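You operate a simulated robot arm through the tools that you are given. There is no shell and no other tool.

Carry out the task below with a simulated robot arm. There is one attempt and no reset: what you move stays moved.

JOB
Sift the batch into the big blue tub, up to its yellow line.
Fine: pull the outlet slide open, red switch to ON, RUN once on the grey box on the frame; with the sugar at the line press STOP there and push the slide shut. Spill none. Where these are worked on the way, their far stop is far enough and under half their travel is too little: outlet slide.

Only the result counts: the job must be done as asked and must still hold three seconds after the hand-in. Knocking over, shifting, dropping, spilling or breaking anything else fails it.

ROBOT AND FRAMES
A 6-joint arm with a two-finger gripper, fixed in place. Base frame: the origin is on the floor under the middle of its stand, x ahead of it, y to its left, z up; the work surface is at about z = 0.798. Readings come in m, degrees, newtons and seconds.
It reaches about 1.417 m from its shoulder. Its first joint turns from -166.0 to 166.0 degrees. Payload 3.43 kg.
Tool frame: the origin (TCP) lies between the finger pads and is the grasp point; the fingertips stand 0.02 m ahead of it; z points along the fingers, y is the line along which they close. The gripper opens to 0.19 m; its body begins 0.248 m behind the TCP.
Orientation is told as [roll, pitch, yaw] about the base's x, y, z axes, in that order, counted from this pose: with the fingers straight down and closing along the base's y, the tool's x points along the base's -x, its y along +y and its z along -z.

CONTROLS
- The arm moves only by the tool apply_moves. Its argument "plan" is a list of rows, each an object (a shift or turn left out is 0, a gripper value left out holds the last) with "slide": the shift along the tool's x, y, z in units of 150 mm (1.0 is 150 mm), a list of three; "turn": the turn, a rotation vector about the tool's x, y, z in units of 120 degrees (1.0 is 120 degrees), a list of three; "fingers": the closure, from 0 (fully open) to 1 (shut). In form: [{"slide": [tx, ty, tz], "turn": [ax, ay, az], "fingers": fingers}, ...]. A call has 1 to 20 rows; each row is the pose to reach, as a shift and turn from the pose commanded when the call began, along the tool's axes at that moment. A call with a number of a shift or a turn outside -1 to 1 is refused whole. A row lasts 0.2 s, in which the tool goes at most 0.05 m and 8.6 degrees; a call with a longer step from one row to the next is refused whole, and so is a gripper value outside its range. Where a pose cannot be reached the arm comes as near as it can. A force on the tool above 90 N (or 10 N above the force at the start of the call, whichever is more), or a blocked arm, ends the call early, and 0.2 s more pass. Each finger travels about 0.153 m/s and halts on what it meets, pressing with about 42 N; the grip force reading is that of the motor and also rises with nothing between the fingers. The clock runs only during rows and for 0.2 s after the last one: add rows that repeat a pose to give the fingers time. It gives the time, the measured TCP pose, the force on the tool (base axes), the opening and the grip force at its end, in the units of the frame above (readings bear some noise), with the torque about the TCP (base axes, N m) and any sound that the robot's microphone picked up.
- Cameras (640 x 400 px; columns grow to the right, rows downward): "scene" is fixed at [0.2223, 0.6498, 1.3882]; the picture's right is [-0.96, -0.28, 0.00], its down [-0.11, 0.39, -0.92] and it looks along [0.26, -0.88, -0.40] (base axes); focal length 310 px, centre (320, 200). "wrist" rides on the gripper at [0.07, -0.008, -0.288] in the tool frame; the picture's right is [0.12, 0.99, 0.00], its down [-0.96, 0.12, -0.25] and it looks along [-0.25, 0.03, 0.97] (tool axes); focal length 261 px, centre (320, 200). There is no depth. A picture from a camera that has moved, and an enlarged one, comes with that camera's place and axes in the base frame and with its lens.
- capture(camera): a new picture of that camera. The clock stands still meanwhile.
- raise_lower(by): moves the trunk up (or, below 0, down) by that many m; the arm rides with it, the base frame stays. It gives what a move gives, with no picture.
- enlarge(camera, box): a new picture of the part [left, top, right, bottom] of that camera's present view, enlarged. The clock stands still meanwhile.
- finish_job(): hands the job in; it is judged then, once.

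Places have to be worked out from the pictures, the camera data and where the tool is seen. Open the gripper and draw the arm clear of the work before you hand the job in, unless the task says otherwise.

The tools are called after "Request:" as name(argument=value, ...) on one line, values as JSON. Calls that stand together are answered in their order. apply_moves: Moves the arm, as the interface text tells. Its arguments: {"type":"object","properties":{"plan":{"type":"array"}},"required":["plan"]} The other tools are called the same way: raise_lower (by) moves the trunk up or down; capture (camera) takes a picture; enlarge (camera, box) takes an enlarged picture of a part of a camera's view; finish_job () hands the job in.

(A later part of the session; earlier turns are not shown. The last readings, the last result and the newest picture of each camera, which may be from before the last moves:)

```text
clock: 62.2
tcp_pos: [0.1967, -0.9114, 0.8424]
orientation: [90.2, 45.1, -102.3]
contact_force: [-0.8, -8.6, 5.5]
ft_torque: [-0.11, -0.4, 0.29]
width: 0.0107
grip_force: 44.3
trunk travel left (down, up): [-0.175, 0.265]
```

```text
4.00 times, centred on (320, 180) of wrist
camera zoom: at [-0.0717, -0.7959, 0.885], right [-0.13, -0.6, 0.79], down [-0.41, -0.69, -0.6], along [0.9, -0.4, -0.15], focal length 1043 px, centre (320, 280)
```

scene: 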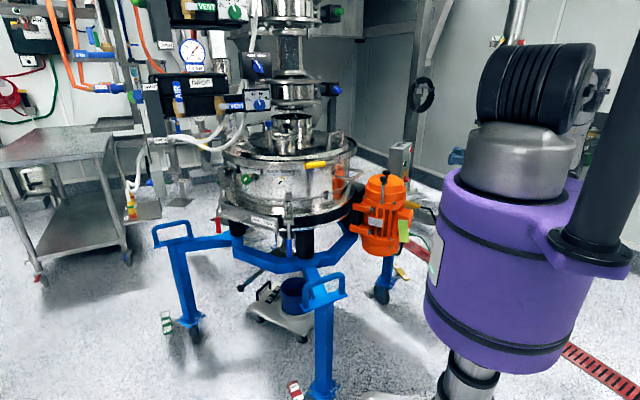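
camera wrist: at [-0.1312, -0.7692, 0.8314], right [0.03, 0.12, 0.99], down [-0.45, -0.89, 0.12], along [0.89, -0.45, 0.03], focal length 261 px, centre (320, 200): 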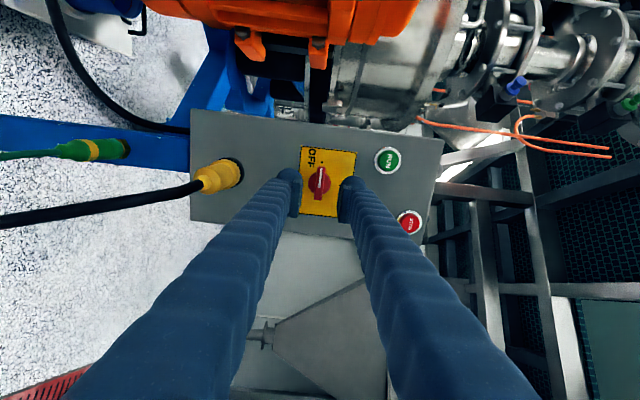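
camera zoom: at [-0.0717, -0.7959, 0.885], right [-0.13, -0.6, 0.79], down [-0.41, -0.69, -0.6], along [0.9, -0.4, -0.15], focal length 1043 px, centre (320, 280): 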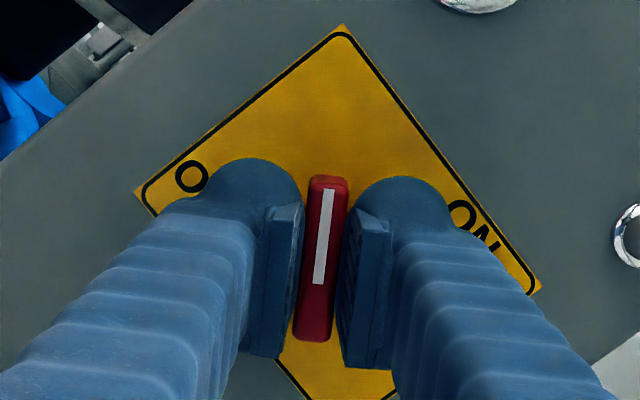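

The bar turns together with the hand with little force. I turn the other 45°.

Request:
apply_moves(plan=[{"turn": [0, 0, 0.055], "fingers": 1.0}, {"turn": [0, 0, 0.11], "fingers": 1.0}, {"turn": [0, 0, 0.165], "fingers": 1.0}, {"turn": [0, 0, 0.22], "fingers": 1.0}, {"turn": [0, 0, 0.275], "fingers": 1.0}, {"turn": [0, 0, 0.33], "fingers": 1.0}, {"turn": [0, 0, 0.375], "fingers": 1.0}])

Request:
enlarge(camera="wrist", box=[240, 130, 400, 230])

```text
clock: 63.9
tcp_pos: [0.1957, -0.9132, 0.8434]
orientation: [-178.5, 89.8, -11.1]
contact_force: [4.6, -36.8, 25.2]
ft_torque: [-0.12, -0.1, -0.27]
width: 0.0109
grip_force: 44.1
trunk travel left (down, up): [-0.175, 0.265]
```

```text
4.00 times, centred on (320, 180) of wrist
camera zoom: at [-0.0825, -0.8427, 0.9117], right [-0.22, -0.97, 0.12], down [-0.26, -0.06, -0.96], along [0.94, -0.24, -0.24], focal length 1043 px, centre (320, 280)
```

zoom: 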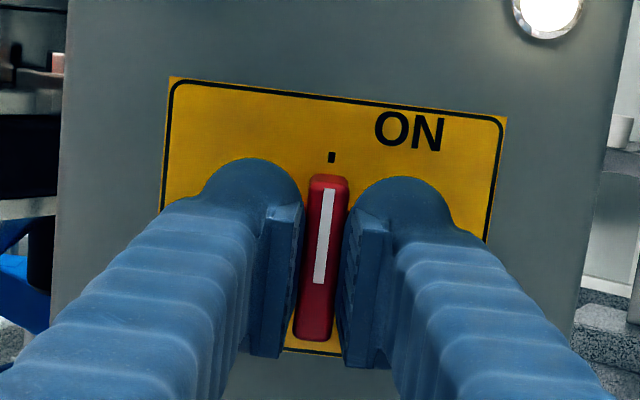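

The white lamp is now lit and the pointer is on the ON tick. I relieve the side load, open the fingers and back straight off ~90 mm.

Request:
apply_moves(plan=[{"slide": [0.02, 0.028, 0], "fingers": 1.0}, {"slide": [0.02, 0.028, 0], "fingers": 0.9}, {"slide": [0.02, 0.028, 0], "fingers": 0.78}, {"slide": [0.02, 0.028, 0], "fingers": 0.78}, {"slide": [0.02, 0.028, -0.2], "fingers": 0.78}, {"slide": [0.02, 0.028, -0.45], "fingers": 0.78}, {"slide": [0.02, 0.028, -0.7], "fingers": 0.78}])

Request:
capture(camera="wrist")

Request:
enlarge(camera="wrist", box=[224, 90, 416, 210])

Request:
enlarge(camera="scene", box=[256, 265, 320, 305])

```text
clock: 65.5
tcp_pos: [0.0941, -0.8923, 0.844]
orientation: [-95.7, 90.0, 71.8]
contact_force: [-0.2, 0.3, -0.1]
ft_torque: [-0.01, 0.01, 0.01]
width: 0.0419
grip_force: 0.0
trunk travel left (down, up): [-0.175, 0.265]
```

```text
taken
camera wrist: at [-0.1859, -0.8231, 0.9134], right [-0.21, -0.97, 0.12], down [-0.27, -0.06, -0.96], along [0.94, -0.24, -0.25], focal length 261 px, centre (320, 200)
```

wrist: 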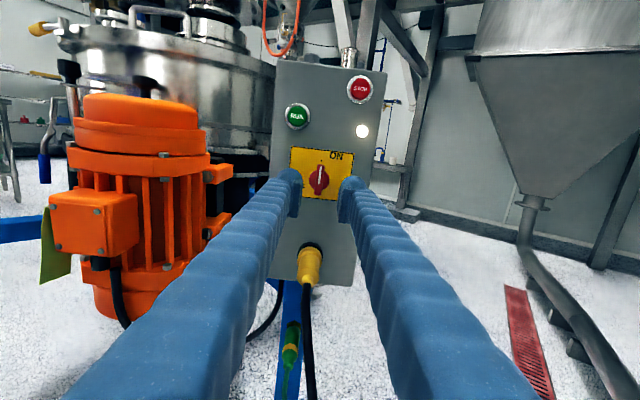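

```text
3.33 times, centred on (320, 150) of wrist
camera zoom: at [-0.1859, -0.8231, 0.9134], right [-0.21, -0.97, 0.12], down [-0.27, -0.06, -0.96], along [0.94, -0.24, -0.25], focal length 869 px, centre (320, 367)
```

zoom: 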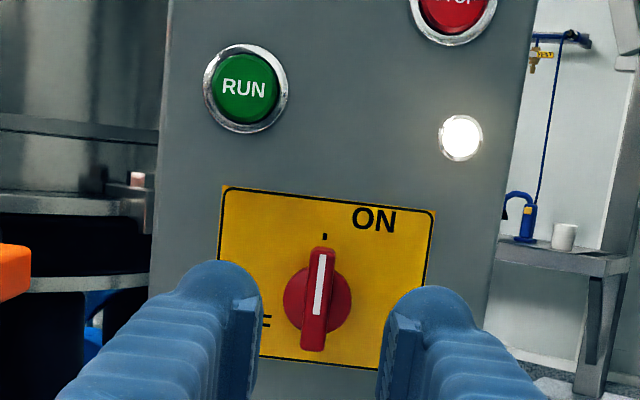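

```text
10.00 times, centred on (288, 285) of scene
camera zoom: at [0.2223, 0.6498, 1.3882], right [-0.96, -0.28, 0.0], down [-0.11, 0.39, -0.92], along [0.26, -0.88, -0.4], focal length 3101 px, centre (640, -650)
```

zoom: 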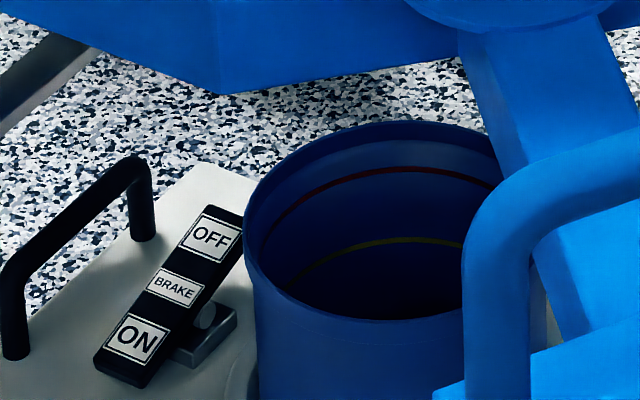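

Switch is ON. Next RUN: I close the fingers and place the left fingertip in front of RUN (z≈0.933), stopping ~30 mm short, then check the view.

Request:
apply_moves(plan=[{"slide": [0.2, -0.06, 0], "fingers": 0.9}, {"slide": [0.4, -0.13, 0], "fingers": 1.0}, {"slide": [0.593, -0.194, 0], "fingers": 1.0}, {"slide": [0.593, -0.194, 0.25], "fingers": 1.0}, {"slide": [0.593, -0.194, 0.45], "fingers": 1.0}, {"slide": [0.593, -0.194, 0.533], "fingers": 1.0}])

Request:
capture(camera="wrist")

Request:
enlarge(camera="wrist", box=[240, 130, 400, 230])

Request:
enlarge(camera="scene", box=[375, 130, 455, 180])

```text
clock: 66.8
tcp_pos: [0.1772, -0.8814, 0.9326]
orientation: [-172.5, 89.9, -4.8]
contact_force: [0.3, -0.4, -1.3]
ft_torque: [-0.02, -0.04, 0.05]
width: 0.0002
grip_force: 34.2
trunk travel left (down, up): [-0.175, 0.265]
```

```text
taken
camera wrist: at [-0.1014, -0.8118, 1.0025], right [-0.21, -0.97, 0.12], down [-0.27, -0.06, -0.96], along [0.94, -0.24, -0.25], focal length 261 px, centre (320, 200)
```

wrist: 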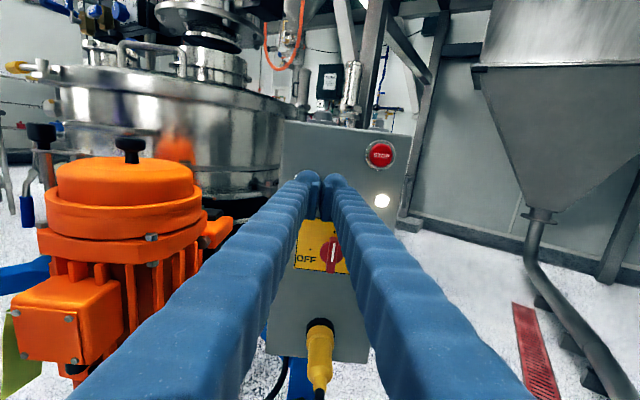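

```text
4.00 times, centred on (320, 180) of wrist
camera zoom: at [-0.1014, -0.8118, 1.0025], right [-0.21, -0.97, 0.12], down [-0.27, -0.06, -0.96], along [0.94, -0.24, -0.25], focal length 1043 px, centre (320, 280)
```

zoom: 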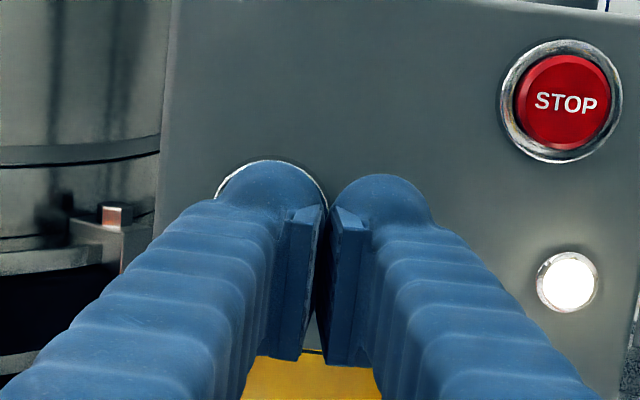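

```text
8.00 times, centred on (415, 155) of scene
camera zoom: at [0.2223, 0.6498, 1.3882], right [-0.96, -0.28, 0.0], down [-0.11, 0.39, -0.92], along [0.26, -0.88, -0.4], focal length 2481 px, centre (-440, 560)
```

zoom: 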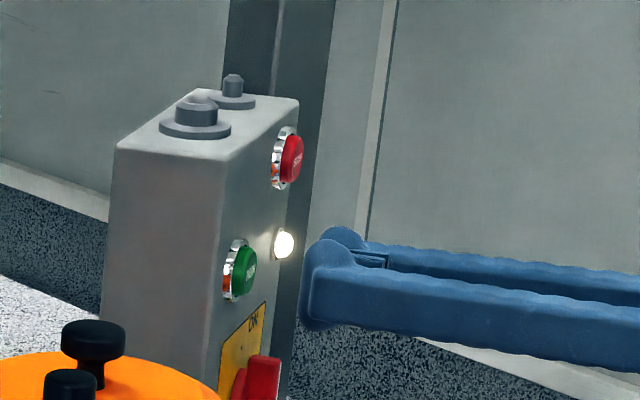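

The left fingertip covers RUN squarely, ~31 mm away, and the tub view is unobstructed. I press RUN once, then immediately back off and move the right fingertip in front of STOP.

Request:
apply_moves(plan=[{"slide": [0, 0, 0.133], "fingers": 1.0}, {"slide": [0, 0, 0.2], "fingers": 1.0}, {"slide": [0, 0, 0.235], "fingers": 1.0}, {"slide": [0, 0, 0.26], "fingers": 1.0}, {"slide": [0, 0, 0.1], "fingers": 1.0}, {"slide": [0.16, 0.19, 0.1], "fingers": 1.0}, {"slide": [0.327, 0.379, 0.1], "fingers": 1.0}])

Request:
enlarge(camera="scene", box=[256, 225, 320, 305])

Request:
capture(camera="wrist")

```text
clock: 68.5
tcp_pos: [0.1806, -0.9401, 0.9807]
orientation: [-82.1, 90.0, 85.4]
contact_force: [0.6, -0.6, 0.6]
ft_torque: [-0.02, 0.03, -0.03]
width: 0.0003
grip_force: 34.1
trunk travel left (down, up): [-0.175, 0.265]
heard: click
```

```text
5.00 times, centred on (288, 265) of scene
camera zoom: at [0.2223, 0.6498, 1.3882], right [-0.96, -0.28, 0.0], down [-0.11, 0.39, -0.92], along [0.26, -0.88, -0.4], focal length 1550 px, centre (480, -125)
```

zoom: 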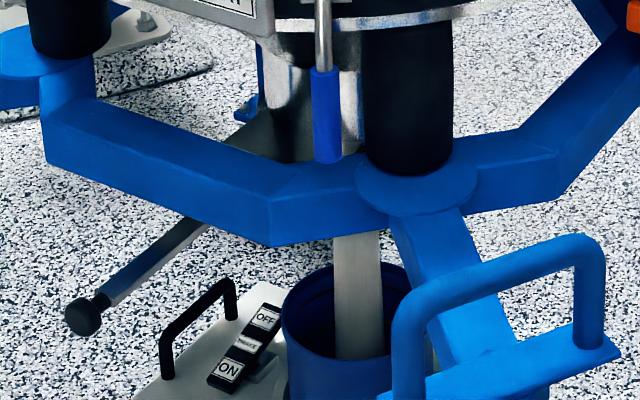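

```text
taken
camera wrist: at [-0.0986, -0.8711, 1.0514], right [-0.21, -0.97, 0.12], down [-0.27, -0.06, -0.96], along [0.94, -0.24, -0.25], focal length 261 px, centre (320, 200)
```

wrist: 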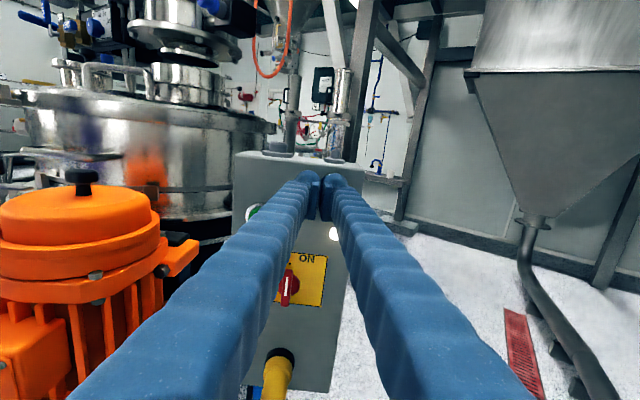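

Click heard and a white stream is falling into the tub. The clock is stopped while I look: I check the STOP alignment and the tub interior.

Request:
enlarge(camera="wrist", box=[240, 130, 400, 230])

Request:
enlarge(camera="scene", box=[375, 130, 455, 180])

Request:
enlarge(camera="scene", box=[272, 275, 320, 305])

```text
4.00 times, centred on (320, 180) of wrist
camera zoom: at [-0.0986, -0.8711, 1.0514], right [-0.21, -0.97, 0.12], down [-0.27, -0.06, -0.96], along [0.94, -0.24, -0.25], focal length 1043 px, centre (320, 280)
```

zoom: 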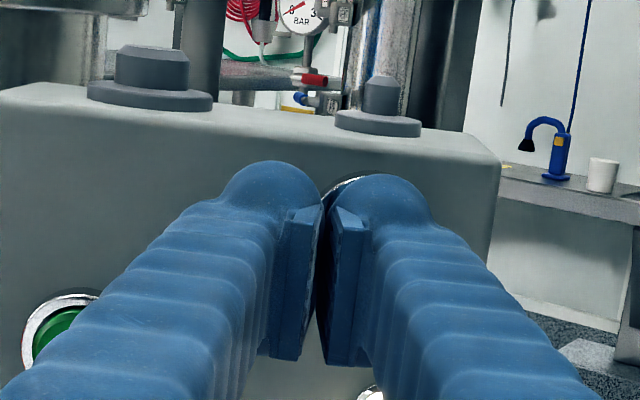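

```text
8.00 times, centred on (415, 155) of scene
camera zoom: at [0.2223, 0.6498, 1.3882], right [-0.96, -0.28, 0.0], down [-0.11, 0.39, -0.92], along [0.26, -0.88, -0.4], focal length 2481 px, centre (-440, 560)
```

zoom: 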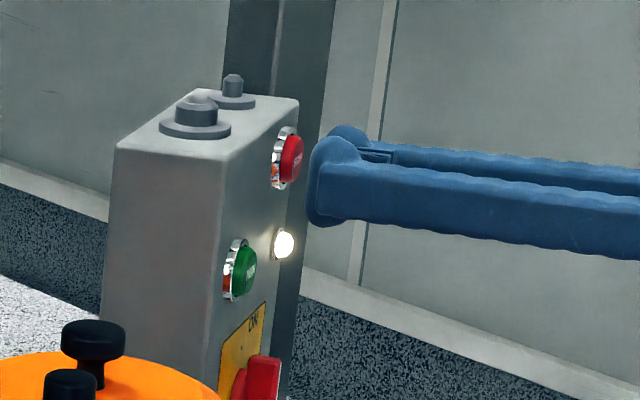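

```text
13.33 times, centred on (296, 290) of scene
camera zoom: at [0.2223, 0.6498, 1.3882], right [-0.96, -0.28, 0.0], down [-0.11, 0.39, -0.92], along [0.26, -0.88, -0.4], focal length 4135 px, centre (640, -1000)
```

zoom: 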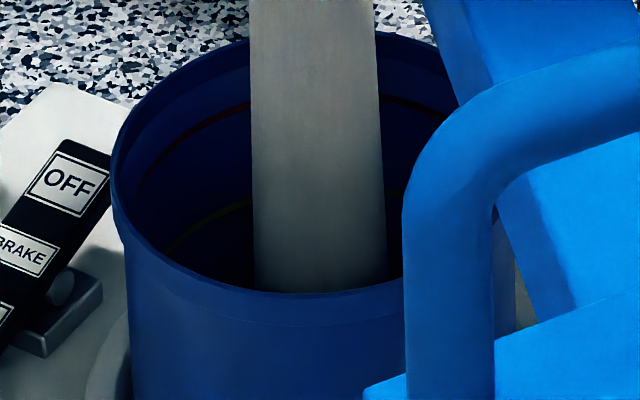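

The stream falls cleanly into the tub, and the right fingertip is in front of STOP. I close the gap to STOP to ~6 mm and let 0.8 s pass, then look at the level.

Request:
apply_moves(plan=[{"slide": [0, 0, 0.03], "fingers": 1.0}, {"slide": [0, 0, 0.06], "fingers": 1.0}, {"slide": [0, 0, 0.06], "fingers": 1.0}])

Request:
enlarge(camera="scene", box=[272, 275, 320, 305])

```text
clock: 69.2
tcp_pos: [0.1886, -0.9416, 0.9824]
orientation: [-139.9, 90.0, 27.6]
contact_force: [0.3, 0.2, -0.3]
ft_torque: [-0.01, -0.02, 0.01]
width: 0.0003
grip_force: 34.6
trunk travel left (down, up): [-0.175, 0.265]
```

```text
13.33 times, centred on (296, 290) of scene
camera zoom: at [0.2223, 0.6498, 1.3882], right [-0.96, -0.28, 0.0], down [-0.11, 0.39, -0.92], along [0.26, -0.88, -0.4], focal length 4135 px, centre (640, -1000)
```

zoom: 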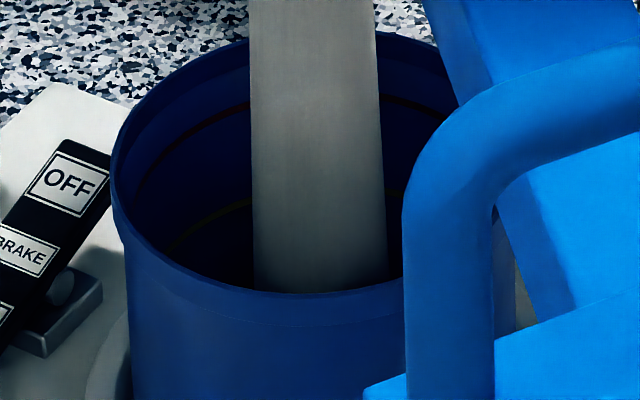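

Nothing visible below the line yet. I wait another second in place.

Request:
apply_moves(plan=[{"fingers": 1.0}, {"fingers": 1.0}, {"fingers": 1.0}, {"fingers": 1.0}])

Request:
enlarge(camera="scene", box=[272, 275, 320, 305])

```text
clock: 70.2
tcp_pos: [0.1888, -0.9417, 0.9816]
orientation: [-140.6, 90.0, 27.1]
contact_force: [0.0, -0.6, -0.2]
ft_torque: [0.01, -0.01, -0.03]
width: 0.0
grip_force: 34.1
trunk travel left (down, up): [-0.175, 0.265]
```

```text
13.33 times, centred on (296, 290) of scene
camera zoom: at [0.2223, 0.6498, 1.3882], right [-0.96, -0.28, 0.0], down [-0.11, 0.39, -0.92], along [0.26, -0.88, -0.4], focal length 4135 px, centre (640, -1000)
```

zoom: 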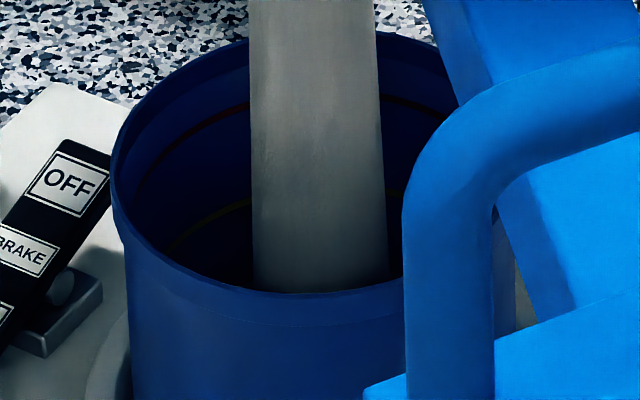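

Still below view. I wait another 1 s.

Request:
apply_moves(plan=[{"fingers": 1.0}, {"fingers": 1.0}, {"fingers": 1.0}, {"fingers": 1.0}])

Request:
enlarge(camera="scene", box=[272, 275, 320, 305])

```text
clock: 71.2
tcp_pos: [0.1888, -0.9416, 0.9815]
orientation: [-144.3, 90.0, 23.3]
contact_force: [-0.4, 0.3, -0.6]
ft_torque: [-0.01, 0.02, -0.01]
width: 0.0001
grip_force: 33.9
trunk travel left (down, up): [-0.175, 0.265]
```

```text
13.33 times, centred on (296, 290) of scene
camera zoom: at [0.2223, 0.6498, 1.3882], right [-0.96, -0.28, 0.0], down [-0.11, 0.39, -0.92], along [0.26, -0.88, -0.4], focal length 4135 px, centre (640, -1000)
```

zoom: 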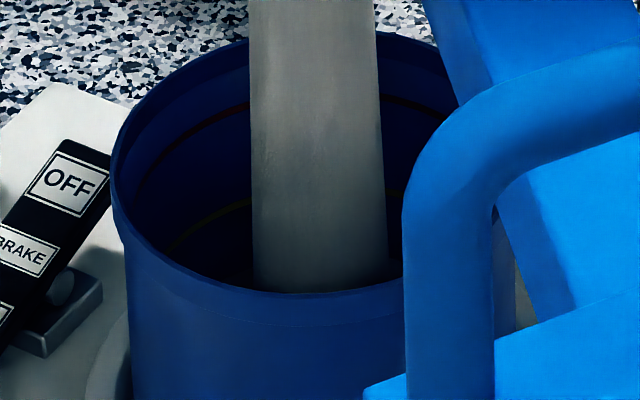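

A faint brighter spot appears near the foot of the stream; I continue in shorter waits (0.6 s).

Request:
apply_moves(plan=[{"fingers": 1.0}, {"fingers": 1.0}])

Request:
enlarge(camera="scene", box=[272, 275, 320, 305])

```text
clock: 71.8
tcp_pos: [0.1882, -0.9408, 0.9818]
orientation: [-143.5, 90.0, 24.2]
contact_force: [0.1, -0.5, 0.3]
ft_torque: [0.0, -0.02, -0.02]
width: 0.0
grip_force: 34.4
trunk travel left (down, up): [-0.175, 0.265]
```

```text
13.33 times, centred on (296, 290) of scene
camera zoom: at [0.2223, 0.6498, 1.3882], right [-0.96, -0.28, 0.0], down [-0.11, 0.39, -0.92], along [0.26, -0.88, -0.4], focal length 4135 px, centre (640, -1000)
```

zoom: 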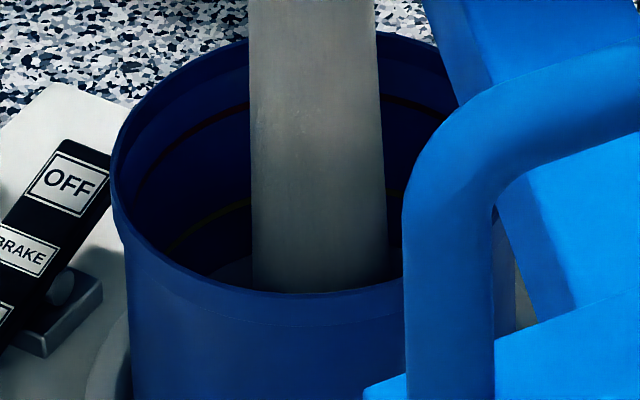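

The sugar surface has come into view. I zoom in closer for its level relative to the yellow line.

Request:
enlarge(camera="scene", box=[280, 282, 304, 297])

```text
16.00 times, centred on (292, 290) of scene
camera zoom: at [0.2223, 0.6498, 1.3882], right [-0.96, -0.28, 0.0], down [-0.11, 0.39, -0.92], along [0.26, -0.88, -0.4], focal length 4962 px, centre (768, -1232)
```

zoom: 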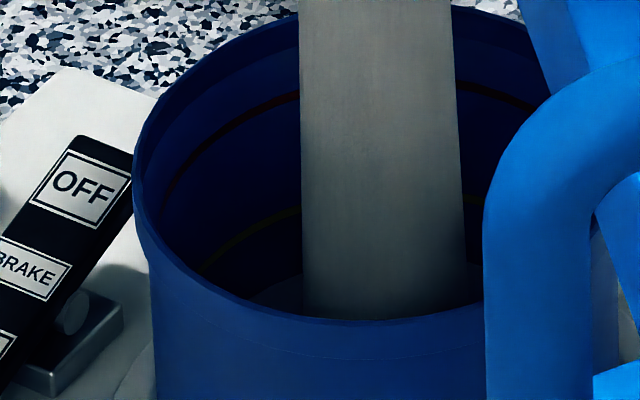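

At the stream's left edge the yellow line is at row ≈208 and the sugar edge at ≈277. I step 0.6 s and measure the rise rate.

Request:
apply_moves(plan=[{"fingers": 1.0}, {"fingers": 1.0}])

Request:
enlarge(camera="scene", box=[280, 282, 304, 297])

```text
clock: 72.5
tcp_pos: [0.1883, -0.9411, 0.9817]
orientation: [-141.6, 90.0, 26.0]
contact_force: [-0.1, 0.5, -1.0]
ft_torque: [-0.03, -0.01, 0.03]
width: 0.0
grip_force: 34.2
trunk travel left (down, up): [-0.175, 0.265]
```

```text
16.00 times, centred on (292, 290) of scene
camera zoom: at [0.2223, 0.6498, 1.3882], right [-0.96, -0.28, 0.0], down [-0.11, 0.39, -0.92], along [0.26, -0.88, -0.4], focal length 4962 px, centre (768, -1232)
```

zoom: 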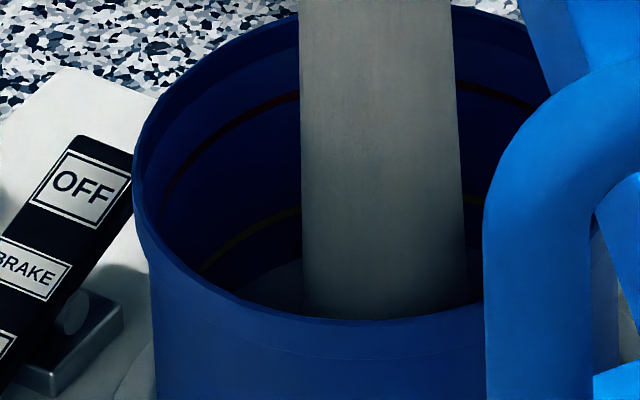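

Rise is ≈26 px/s, with ≈52 px to go (~2 s). I wait 0.8 s and re-measure.

Request:
apply_moves(plan=[{"fingers": 1.0}, {"fingers": 1.0}, {"fingers": 1.0}])

Request:
enlarge(camera="scene", box=[280, 282, 304, 297])

```text
clock: 73.2
tcp_pos: [0.1886, -0.9417, 0.9821]
orientation: [-142.3, 89.9, 25.3]
contact_force: [-0.6, -0.2, 0.0]
ft_torque: [-0.02, 0.03, -0.02]
width: 0.0
grip_force: 34.6
trunk travel left (down, up): [-0.175, 0.265]
```

```text
16.00 times, centred on (292, 290) of scene
camera zoom: at [0.2223, 0.6498, 1.3882], right [-0.96, -0.28, 0.0], down [-0.11, 0.39, -0.92], along [0.26, -0.88, -0.4], focal length 4962 px, centre (768, -1232)
```

zoom: 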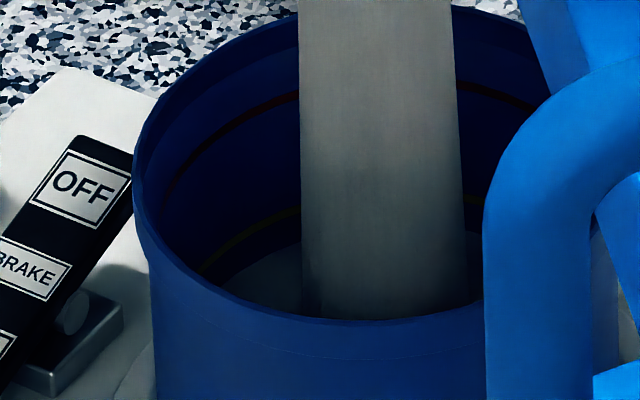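

Edge now ≈243 vs line ≈210 (33 px left, ≈24 px/s). I wait 0.6 s more.

Request:
apply_moves(plan=[{"fingers": 1.0}, {"fingers": 1.0}])

Request:
enlarge(camera="scene", box=[280, 282, 304, 297])

```text
clock: 73.8
tcp_pos: [0.1882, -0.9413, 0.9814]
orientation: [-139.5, 89.9, 28.1]
contact_force: [0.5, 0.1, -0.1]
ft_torque: [0.01, 0.0, 0.01]
width: 0.0001
grip_force: 33.9
trunk travel left (down, up): [-0.175, 0.265]
```

```text
16.00 times, centred on (292, 290) of scene
camera zoom: at [0.2223, 0.6498, 1.3882], right [-0.96, -0.28, 0.0], down [-0.11, 0.39, -0.92], along [0.26, -0.88, -0.4], focal length 4962 px, centre (768, -1232)
```

zoom: 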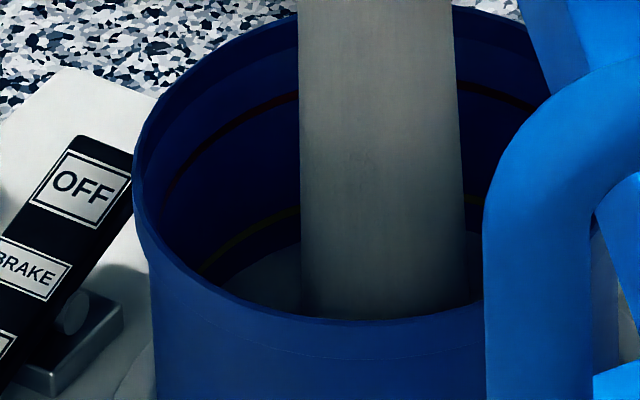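

The edge seems to have moved little since the last look. I step one more 0.4 s and compare.

Request:
apply_moves(plan=[{"fingers": 1.0}])

Request:
enlarge(camera="scene", box=[280, 282, 304, 297])

Request:
enlarge(camera="scene", box=[256, 225, 320, 305])

```text
clock: 74.2
tcp_pos: [0.1871, -0.9419, 0.9814]
orientation: [-142.2, 90.0, 25.3]
contact_force: [0.1, 1.1, 0.1]
ft_torque: [0.0, 0.02, 0.02]
width: 0.0001
grip_force: 34.4
trunk travel left (down, up): [-0.175, 0.265]
```

```text
16.00 times, centred on (292, 290) of scene
camera zoom: at [0.2223, 0.6498, 1.3882], right [-0.96, -0.28, 0.0], down [-0.11, 0.39, -0.92], along [0.26, -0.88, -0.4], focal length 4962 px, centre (768, -1232)
```

zoom: 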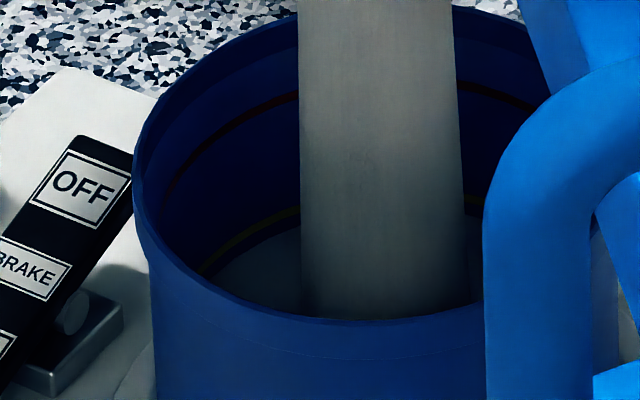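

```text
5.00 times, centred on (288, 265) of scene
camera zoom: at [0.2223, 0.6498, 1.3882], right [-0.96, -0.28, 0.0], down [-0.11, 0.39, -0.92], along [0.26, -0.88, -0.4], focal length 1550 px, centre (480, -125)
```

zoom: 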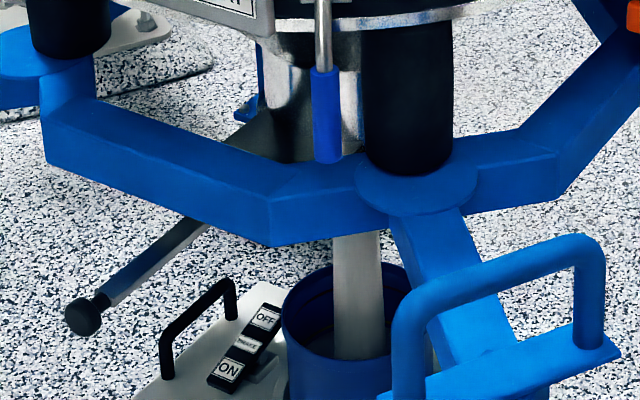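

The drawn surface rises in ~17 px jumps (277→260→243→227), about 0.8 s apart; the next jump lands on the line (≈210) at about 74.7 s. I step 0.4 s and look once more.

Request:
apply_moves(plan=[{"fingers": 1.0}])

Request:
enlarge(camera="scene", box=[280, 282, 304, 297])

```text
clock: 74.7
tcp_pos: [0.1892, -0.942, 0.9814]
orientation: [-140.7, 90.1, 27.0]
contact_force: [0.1, 0.6, -0.2]
ft_torque: [0.01, 0.03, 0.0]
width: 0.0
grip_force: 34.1
trunk travel left (down, up): [-0.175, 0.265]
```

```text
16.00 times, centred on (292, 290) of scene
camera zoom: at [0.2223, 0.6498, 1.3882], right [-0.96, -0.28, 0.0], down [-0.11, 0.39, -0.92], along [0.26, -0.88, -0.4], focal length 4962 px, centre (768, -1232)
```

zoom: 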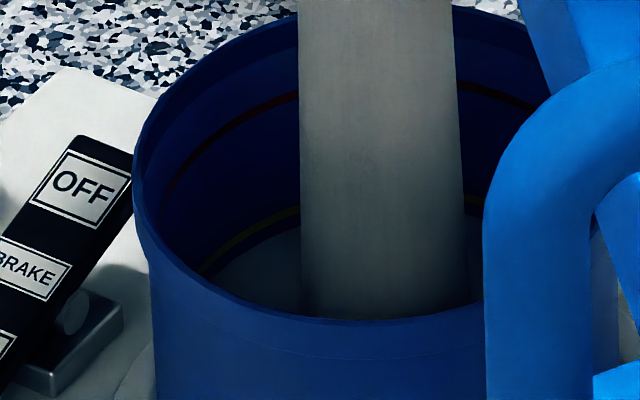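

The level is just under the line and due to reach it any moment, so I press STOP now (16 mm push, hold, then back off).

Request:
apply_moves(plan=[{"slide": [0, 0, 0.1], "fingers": 1.0}, {"slide": [0, 0, 0.115], "fingers": 1.0}, {"slide": [0, 0, -0.05], "fingers": 1.0}])

Request:
enlarge(camera="scene", box=[280, 282, 304, 297])

Request:
enlarge(camera="scene", box=[256, 225, 320, 305])

```text
clock: 75.5
tcp_pos: [0.1811, -0.9394, 0.9816]
orientation: [167.7, 90.0, -24.7]
contact_force: [1.0, 0.7, -0.2]
ft_torque: [0.0, -0.02, 0.03]
width: 0.0
grip_force: 34.2
trunk travel left (down, up): [-0.175, 0.265]
heard: click
```

```text
16.00 times, centred on (292, 290) of scene
camera zoom: at [0.2223, 0.6498, 1.3882], right [-0.96, -0.28, 0.0], down [-0.11, 0.39, -0.92], along [0.26, -0.88, -0.4], focal length 4962 px, centre (768, -1232)
```

zoom: 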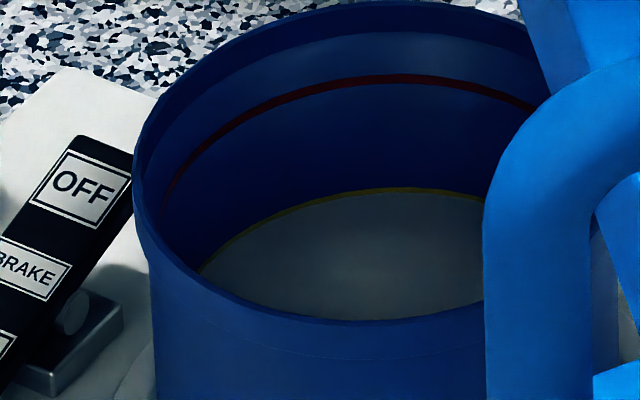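

```text
5.00 times, centred on (288, 265) of scene
camera zoom: at [0.2223, 0.6498, 1.3882], right [-0.96, -0.28, 0.0], down [-0.11, 0.39, -0.92], along [0.26, -0.88, -0.4], focal length 1550 px, centre (480, -125)
```

zoom: 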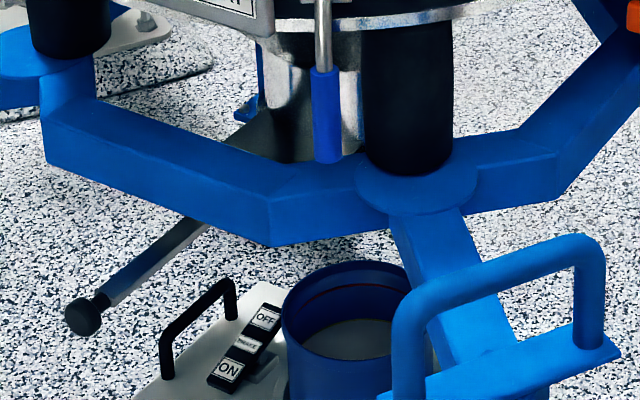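

The flow stopped with the sugar exactly at the yellow line. Now I withdraw from the box and travel back to push the slide shut: back off, raise the trunk, and retrace the earlier path.

Request:
apply_moves(plan=[{"slide": [0, 0, -0.3], "fingers": 1.0}, {"slide": [0, 0, -0.6], "fingers": 0.9}, {"slide": [0, 0, -0.85], "fingers": 0.7}, {"slide": [0, 0, -1.0], "fingers": 0.5}])

Request:
raise_lower(by=0.15)

Request:
apply_moves(plan=[{"slide": [0.13, -0.25, -0.025]}, {"slide": [0.26, -0.5, -0.05]}, {"slide": [0.39, -0.75, -0.07]}, {"slide": [0.523, -1.0, -0.094]}])

Request:
apply_moves(plan=[{"slide": [0.13, -0.25, -0.025], "turn": [0.026, 0, 0]}, {"slide": [0.26, -0.5, -0.05], "turn": [0.052, 0, 0]}, {"slide": [0.39, -0.75, -0.07], "turn": [0.078, 0, 0]}, {"slide": [0.523, -1.0, -0.094], "turn": [0.104, 0, 0]}])

Request:
capture(camera="scene")

```text
clock: 76.5
tcp_pos: [0.0342, -0.907, 0.9821]
orientation: [-132.0, 89.9, 35.7]
contact_force: [-0.8, -0.7, 0.1]
ft_torque: [0.0, 0.0, 0.01]
width: 0.095
grip_force: 0.0
trunk travel left (down, up): [-0.175, 0.265]
```

```text
clock: 78.2
tcp_pos: [0.0351, -0.9061, 1.1315]
orientation: [-128.5, 89.9, 39.1]
contact_force: [0.3, -0.7, 0.0]
ft_torque: [0.0, -0.03, 0.01]
width: 0.095
grip_force: 0.1
trunk travel left (down, up): [-0.325, 0.115]
```

```text
clock: 79.2
tcp_pos: [0.0548, -0.7573, 1.2115]
orientation: [-177.6, 90.0, -10.0]
contact_force: [0.6, 0.3, -0.1]
ft_torque: [0.0, 0.03, -0.01]
width: 0.0948
grip_force: 0.0
trunk travel left (down, up): [-0.325, 0.115]
```

```text
clock: 80.2
tcp_pos: [0.0727, -0.6068, 1.2901]
orientation: [88.1, 90.0, -91.6]
contact_force: [0.4, -0.3, 0.6]
ft_torque: [-0.02, 0.02, -0.05]
width: 0.0951
grip_force: 0.0
trunk travel left (down, up): [-0.325, 0.115]
```

```text
taken
```

scene: 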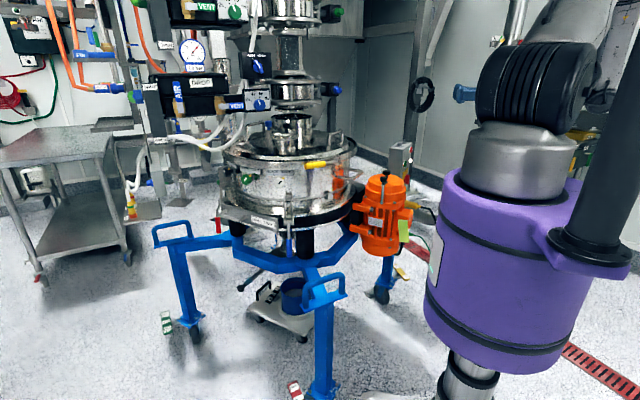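

Retracing: turn the hand back to pointing down, then swing across toward the front.

Request:
apply_moves(plan=[{"turn": [0.04, -0.04, -0.04]}, {"turn": [0.08, -0.08, -0.08]}, {"turn": [0.12, -0.12, -0.12]}, {"turn": [0.16, -0.16, -0.16]}, {"turn": [0.2, -0.2, -0.2]}, {"turn": [0.24, -0.24, -0.24]}, {"turn": [0.28, -0.28, -0.28]}, {"turn": [0.32, -0.32, -0.32]}, {"turn": [0.36, -0.36, -0.36]}, {"turn": [0.4, -0.4, -0.4]}, {"turn": [0.44, -0.44, -0.44]}, {"turn": [0.48, -0.48, -0.48]}, {"turn": [0.51, -0.51, -0.51]}, {"turn": [0.54, -0.54, -0.54]}, {"turn": [0.5774, -0.5774, -0.5774]}])

Request:
apply_moves(plan=[{"slide": [0.167, 0.2, 0], "turn": [0, 0, -0.046]}, {"slide": [0.333, 0.4, 0], "turn": [0, 0, -0.093]}, {"slide": [0.5, 0.6, 0], "turn": [0, 0, -0.14]}, {"slide": [0.667, 0.8, 0], "turn": [0, 0, -0.187]}])

Request:
apply_moves(plan=[{"slide": [0.09, 0.217, 0], "turn": [0, 0, -0.046]}, {"slide": [0.18, 0.435, 0], "turn": [0, 0, -0.092]}, {"slide": [0.27, 0.65, 0], "turn": [0, 0, -0.138]}, {"slide": [0.362, 0.87, 0], "turn": [0, 0, -0.183]}])

Request:
apply_moves(plan=[{"slide": [0.033, 0.157, 0], "turn": [0, 0, -0.06]}, {"slide": [0.066, 0.314, 0], "turn": [0, 0, -0.12]}, {"slide": [0.1, 0.47, 0], "turn": [0, 0, -0.18]}, {"slide": [0.132, 0.627, 0], "turn": [0, 0, -0.24]}, {"slide": [0.165, 0.784, 0], "turn": [0, 0, -0.31]}, {"slide": [0.198, 0.941, 0], "turn": [0, 0, -0.38]}])

Request:
capture(camera="scene")

```text
clock: 83.4
tcp_pos: [0.0725, -0.6074, 1.2899]
orientation: [0.0, 0.0, -89.8]
contact_force: [0.3, 0.0, -0.7]
ft_torque: [-0.05, 0.05, 0.01]
width: 0.0948
grip_force: 0.1
trunk travel left (down, up): [-0.325, 0.115]
```

```text
clock: 84.4
tcp_pos: [0.1925, -0.5049, 1.2893]
orientation: [-0.2, -0.1, -67.4]
contact_force: [0.9, 0.1, 0.0]
ft_torque: [-0.13, 0.03, 0.02]
width: 0.0949
grip_force: 0.0
trunk travel left (down, up): [-0.325, 0.115]
```

```text
clock: 85.4
tcp_pos: [0.2917, -0.4071, 1.2899]
orientation: [-0.2, 0.1, -45.4]
contact_force: [-1.1, 0.2, 0.7]
ft_torque: [-0.08, 0.03, -0.01]
width: 0.0949
grip_force: 0.0
trunk travel left (down, up): [-0.325, 0.115]
```

```text
clock: 86.8
tcp_pos: [0.3729, -0.2868, 1.2899]
orientation: [0.0, 0.0, 0.3]
contact_force: [0.1, 0.0, -0.2]
ft_torque: [-0.02, -0.01, -0.02]
width: 0.095
grip_force: 0.1
trunk travel left (down, up): [-0.325, 0.115]
```

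```text
taken
```

scene: 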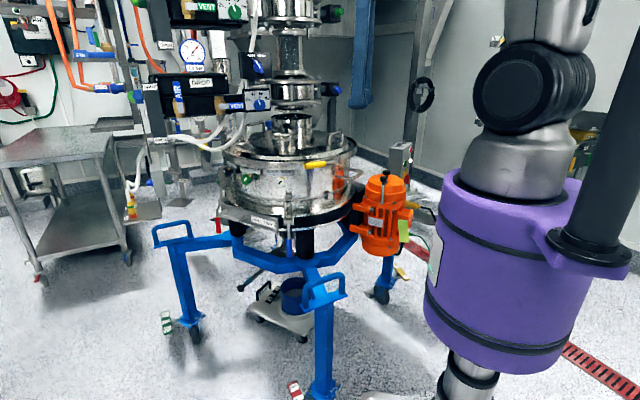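

Next, out and down in front of the sieve, then into the slanted posture used before.

Request:
apply_moves(plan=[{"slide": [-0.17, 0.17, 0.15]}, {"slide": [-0.34, 0.34, 0.3]}, {"slide": [-0.5, 0.5, 0.45]}, {"slide": [-0.67, 0.67, 0.6]}, {"slide": [-0.83, 0.83, 0.75]}, {"slide": [-1.0, 1.0, 0.87]}])

Request:
apply_moves(plan=[{"slide": [-0.2, 0.045, 0.2]}, {"slide": [-0.4, 0.09, 0.4]}, {"slide": [-0.6, 0.135, 0.6]}, {"slide": [-0.8, 0.18, 0.8]}, {"slide": [-1.0, 0.22, 1.0]}])

Request:
apply_moves(plan=[{"slide": [-0.077, 0, 0.054], "turn": [0.028, 0.0334, -0.0457]}, {"slide": [-0.154, 0, 0.108], "turn": [0.056, 0.0667, -0.0914]}, {"slide": [-0.23, 0, 0.16], "turn": [0.084, 0.1, -0.137]}, {"slide": [-0.31, 0, 0.215], "turn": [0.112, 0.1334, -0.1827]}, {"slide": [-0.385, 0, 0.27], "turn": [0.14, 0.1668, -0.2284]}, {"slide": [-0.46, 0, 0.32], "turn": [0.168, 0.2001, -0.2741]}, {"slide": [-0.54, 0, 0.377], "turn": [0.196, 0.2335, -0.3197]}, {"slide": [-0.615, 0, 0.43], "turn": [0.224, 0.2668, -0.3654]}, {"slide": [-0.69, 0, 0.485], "turn": [0.252, 0.3002, -0.4111]}, {"slide": [-0.77, 0, 0.54], "turn": [0.28, 0.3335, -0.4568]}, {"slide": [-0.85, 0, 0.59], "turn": [0.308, 0.3669, -0.5025]}, {"slide": [-0.92, 0, 0.65], "turn": [0.336, 0.4002, -0.5481]}, {"slide": [-1.0, 0, 0.7], "turn": [0.3639, 0.4336, -0.5938]}])

Request:
capture(camera="scene")

Request:
capture(camera="wrist")

```text
clock: 88.2
tcp_pos: [0.5233, -0.1356, 1.1584]
orientation: [0.1, 0.1, 0.1]
contact_force: [0.0, 0.5, 0.3]
ft_torque: [-0.05, 0.06, 0.03]
width: 0.0946
grip_force: 0.0
trunk travel left (down, up): [-0.325, 0.115]
```

```text
clock: 89.4
tcp_pos: [0.6736, -0.1031, 1.0067]
orientation: [0.1, 0.2, 0.1]
contact_force: [1.2, -0.3, -1.2]
ft_torque: [0.04, 0.14, 0.01]
width: 0.095
grip_force: 0.1
trunk travel left (down, up): [-0.325, 0.115]
```

```text
clock: 92.2
tcp_pos: [0.822, -0.1042, 0.9034]
orientation: [0.3, 63.1, 80.4]
contact_force: [-0.4, 0.3, 0.3]
ft_torque: [-0.02, 0.0, -0.03]
width: 0.0949
grip_force: 0.0
trunk travel left (down, up): [-0.325, 0.115]
```

```text
taken
```

scene: 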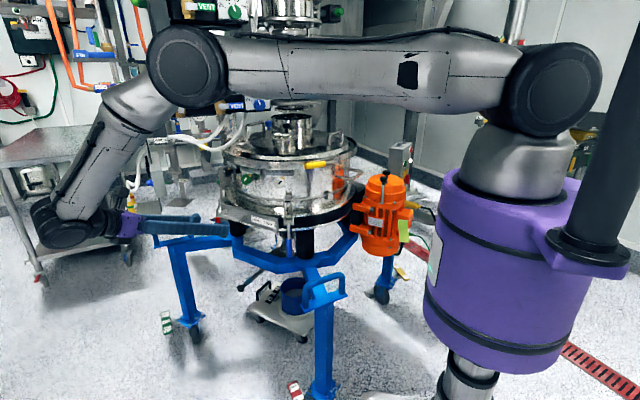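

```text
taken
camera wrist: at [0.8701, 0.1148, 1.0954], right [-0.99, 0.12, 0.11], down [0.0, 0.67, -0.75], along [-0.16, -0.74, -0.66], focal length 261 px, centre (320, 200)
```

wrist: 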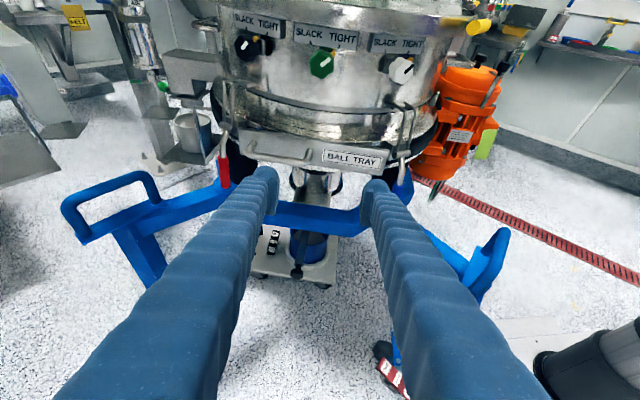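

In posture. I lower the trunk 0.3 m to bring the fingers to the knob's level and look.

Request:
raise_lower(by=-0.3)

Request:
enlarge(camera="wrist", box=[240, 100, 400, 200])

Request:
capture(camera="wrist")

```text
clock: 95.2
tcp_pos: [0.8214, -0.1042, 0.603]
orientation: [0.0, 62.9, 80.3]
contact_force: [0.7, -0.6, -0.6]
ft_torque: [0.01, 0.04, -0.04]
width: 0.0951
grip_force: 0.1
trunk travel left (down, up): [-0.025, 0.415]
```

```text
4.00 times, centred on (320, 150) of wrist
camera zoom: at [0.8694, 0.1142, 0.7958], right [-0.99, 0.12, 0.11], down [0.0, 0.67, -0.74], along [-0.16, -0.74, -0.66], focal length 1043 px, centre (320, 400)
```

zoom: 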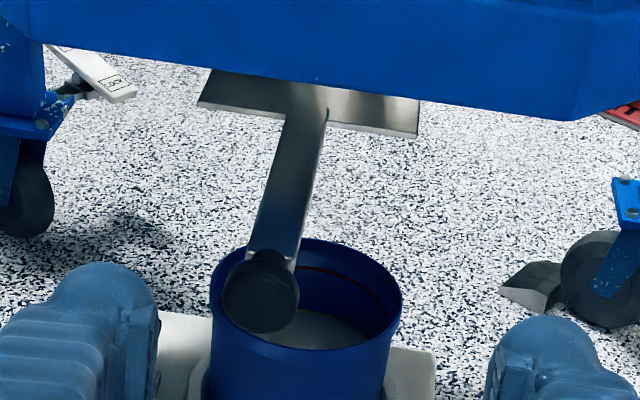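

```text
taken
camera wrist: at [0.8694, 0.1142, 0.7958], right [-0.99, 0.12, 0.11], down [0.0, 0.67, -0.74], along [-0.16, -0.74, -0.66], focal length 261 px, centre (320, 200)
```

wrist: 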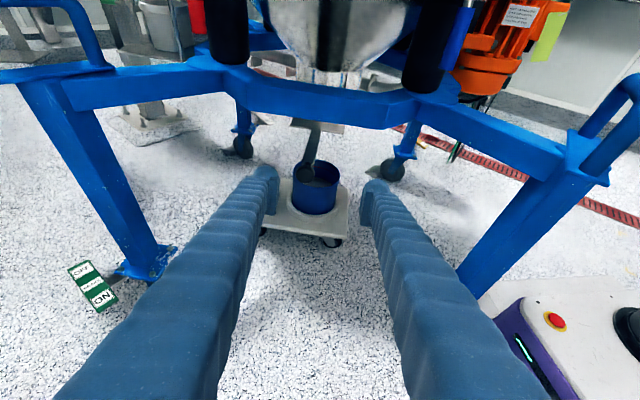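

Knob is at (0.826,-0.235,0.542), tub and sugar look undisturbed. I align sideways 26 mm, then advance to straddle the knob.

Request:
apply_moves(plan=[{"slide": [0, -0.09, 0.05], "fingers": 0.5}, {"slide": [0, -0.175, 0.15], "fingers": 0.5}, {"slide": [0, -0.175, 0.4], "fingers": 0.5}, {"slide": [0, -0.175, 0.65], "fingers": 0.5}, {"slide": [0, -0.175, 0.85], "fingers": 0.5}, {"slide": [0, -0.175, 0.97], "fingers": 0.5}])

Request:
enlarge(camera="wrist", box=[240, 100, 400, 200])

```text
clock: 96.6
tcp_pos: [0.8247, -0.2366, 0.5359]
orientation: [0.0, 63.0, 80.4]
contact_force: [-0.2, 1.0, 0.4]
ft_torque: [-0.02, 0.03, 0.02]
width: 0.095
grip_force: 0.0
trunk travel left (down, up): [-0.025, 0.415]
```

```text
4.00 times, centred on (320, 150) of wrist
camera zoom: at [0.8725, -0.0182, 0.7285], right [-0.99, 0.12, 0.11], down [0.0, 0.67, -0.75], along [-0.16, -0.74, -0.66], focal length 1043 px, centre (320, 400)
```

zoom: 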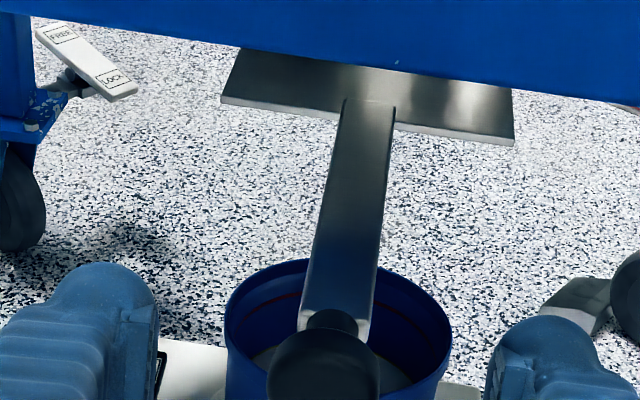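

The knob is between the pads. I close on it.

Request:
apply_moves(plan=[{"fingers": 0.7}, {"fingers": 0.85}, {"fingers": 1.0}, {"fingers": 1.0}])

Request:
enlarge(camera="wrist", box=[240, 100, 400, 200])

```text
clock: 97.6
tcp_pos: [0.8234, -0.2371, 0.536]
orientation: [0.2, 63.0, 80.3]
contact_force: [-11.1, 1.4, -1.3]
ft_torque: [-0.07, -0.07, 0.06]
width: 0.0301
grip_force: 44.6
trunk travel left (down, up): [-0.025, 0.415]
```

```text
4.00 times, centred on (320, 150) of wrist
camera zoom: at [0.872, -0.0182, 0.7286], right [-0.99, 0.12, 0.11], down [0.0, 0.67, -0.74], along [-0.16, -0.74, -0.66], focal length 1043 px, centre (320, 400)
```

zoom: 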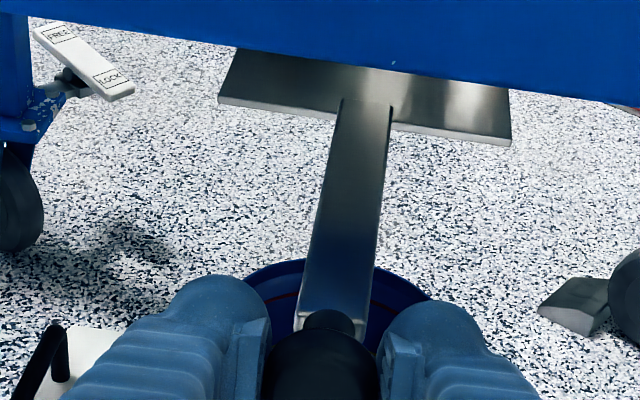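

Gripped. I push the slide in along (−0.216,−0.976,0) by 100 mm and check.

Request:
apply_moves(plan=[{"slide": [0.038, 0.013, 0.074], "fingers": 1.0}, {"slide": [0.076, 0.017, 0.148], "fingers": 1.0}, {"slide": [0.113, 0.021, 0.222], "fingers": 1.0}, {"slide": [0.151, 0.025, 0.297], "fingers": 1.0}, {"slide": [0.189, 0.029, 0.371], "fingers": 1.0}, {"slide": [0.227, 0.033, 0.445], "fingers": 1.0}, {"slide": [0.264, 0.037, 0.519], "fingers": 1.0}, {"slide": [0.302, 0.041, 0.593], "fingers": 1.0}])

Request:
enlarge(camera="wrist", box=[240, 100, 400, 200])

```text
clock: 99.4
tcp_pos: [0.801, -0.3346, 0.5364]
orientation: [0.1, 63.0, 80.1]
contact_force: [-12.1, 1.4, -7.9]
ft_torque: [0.45, -0.09, -0.02]
width: 0.0302
grip_force: 45.4
trunk travel left (down, up): [-0.025, 0.415]
```

```text
4.00 times, centred on (320, 150) of wrist
camera zoom: at [0.8495, -0.1155, 0.7287], right [-0.99, 0.12, 0.11], down [0.0, 0.67, -0.74], along [-0.16, -0.74, -0.66], focal length 1043 px, centre (320, 400)
```

zoom: 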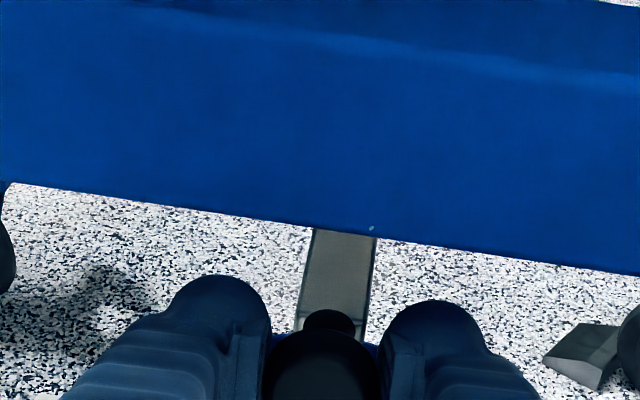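

About 20 mm remain. I push on gently, 25 mm, to feel the closed stop.

Request:
apply_moves(plan=[{"slide": [0.012, 0.009, 0.024], "fingers": 1.0}, {"slide": [0.024, 0.01, 0.047], "fingers": 1.0}, {"slide": [0.036, 0.011, 0.071], "fingers": 1.0}, {"slide": [0.048, 0.012, 0.095], "fingers": 1.0}, {"slide": [0.06, 0.013, 0.119], "fingers": 1.0}, {"slide": [0.073, 0.014, 0.142], "fingers": 1.0}])

Request:
enlarge(camera="wrist", box=[240, 100, 400, 200])

```text
clock: 100.8
tcp_pos: [0.7961, -0.3569, 0.5376]
orientation: [0.1, 62.9, 80.3]
contact_force: [3.0, 11.5, -12.1]
ft_torque: [0.12, -0.02, -0.06]
width: 0.0296
grip_force: 44.7
trunk travel left (down, up): [-0.025, 0.415]
```

```text
4.00 times, centred on (320, 150) of wrist
camera zoom: at [0.844, -0.1379, 0.7291], right [-0.99, 0.12, 0.11], down [0.0, 0.67, -0.74], along [-0.16, -0.73, -0.66], focal length 1043 px, centre (320, 400)
```

zoom: 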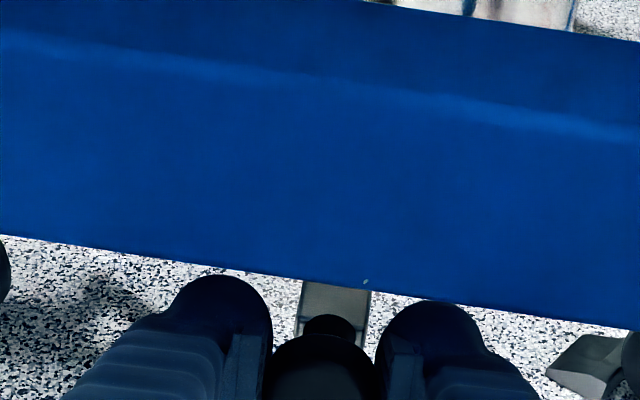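

The knob centre is now back at about y≈−0.353, its original shut position, with resistance starting. I press 5 mm more to confirm the stop.

Request:
apply_moves(plan=[{"slide": [0.006, 0, 0.012], "fingers": 1.0}, {"slide": [0.012, 0, 0.024], "fingers": 1.0}, {"slide": [0.015, 0, 0.03], "fingers": 1.0}])

Request:
enlarge(camera="wrist", box=[240, 120, 400, 220])

```text
clock: 101.6
tcp_pos: [0.7966, -0.3602, 0.5377]
orientation: [0.1, 63.0, 80.3]
contact_force: [10.1, 33.7, -7.8]
ft_torque: [0.02, -0.01, -0.58]
width: 0.0283
grip_force: 44.7
trunk travel left (down, up): [-0.025, 0.415]
```

```text
4.00 times, centred on (320, 170) of wrist
camera zoom: at [0.8432, -0.1416, 0.7296], right [-0.99, 0.12, 0.11], down [0.0, 0.67, -0.74], along [-0.16, -0.74, -0.66], focal length 1043 px, centre (320, 320)
```

zoom: 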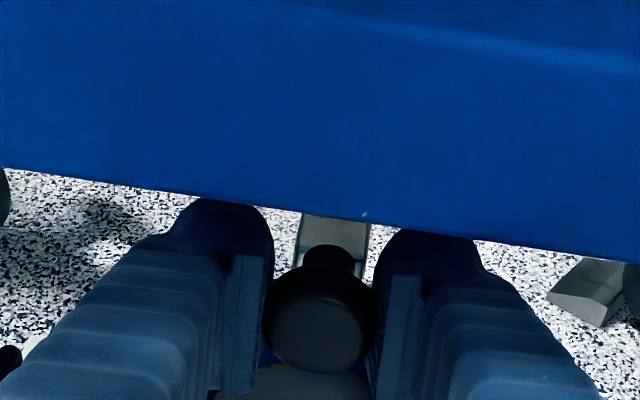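

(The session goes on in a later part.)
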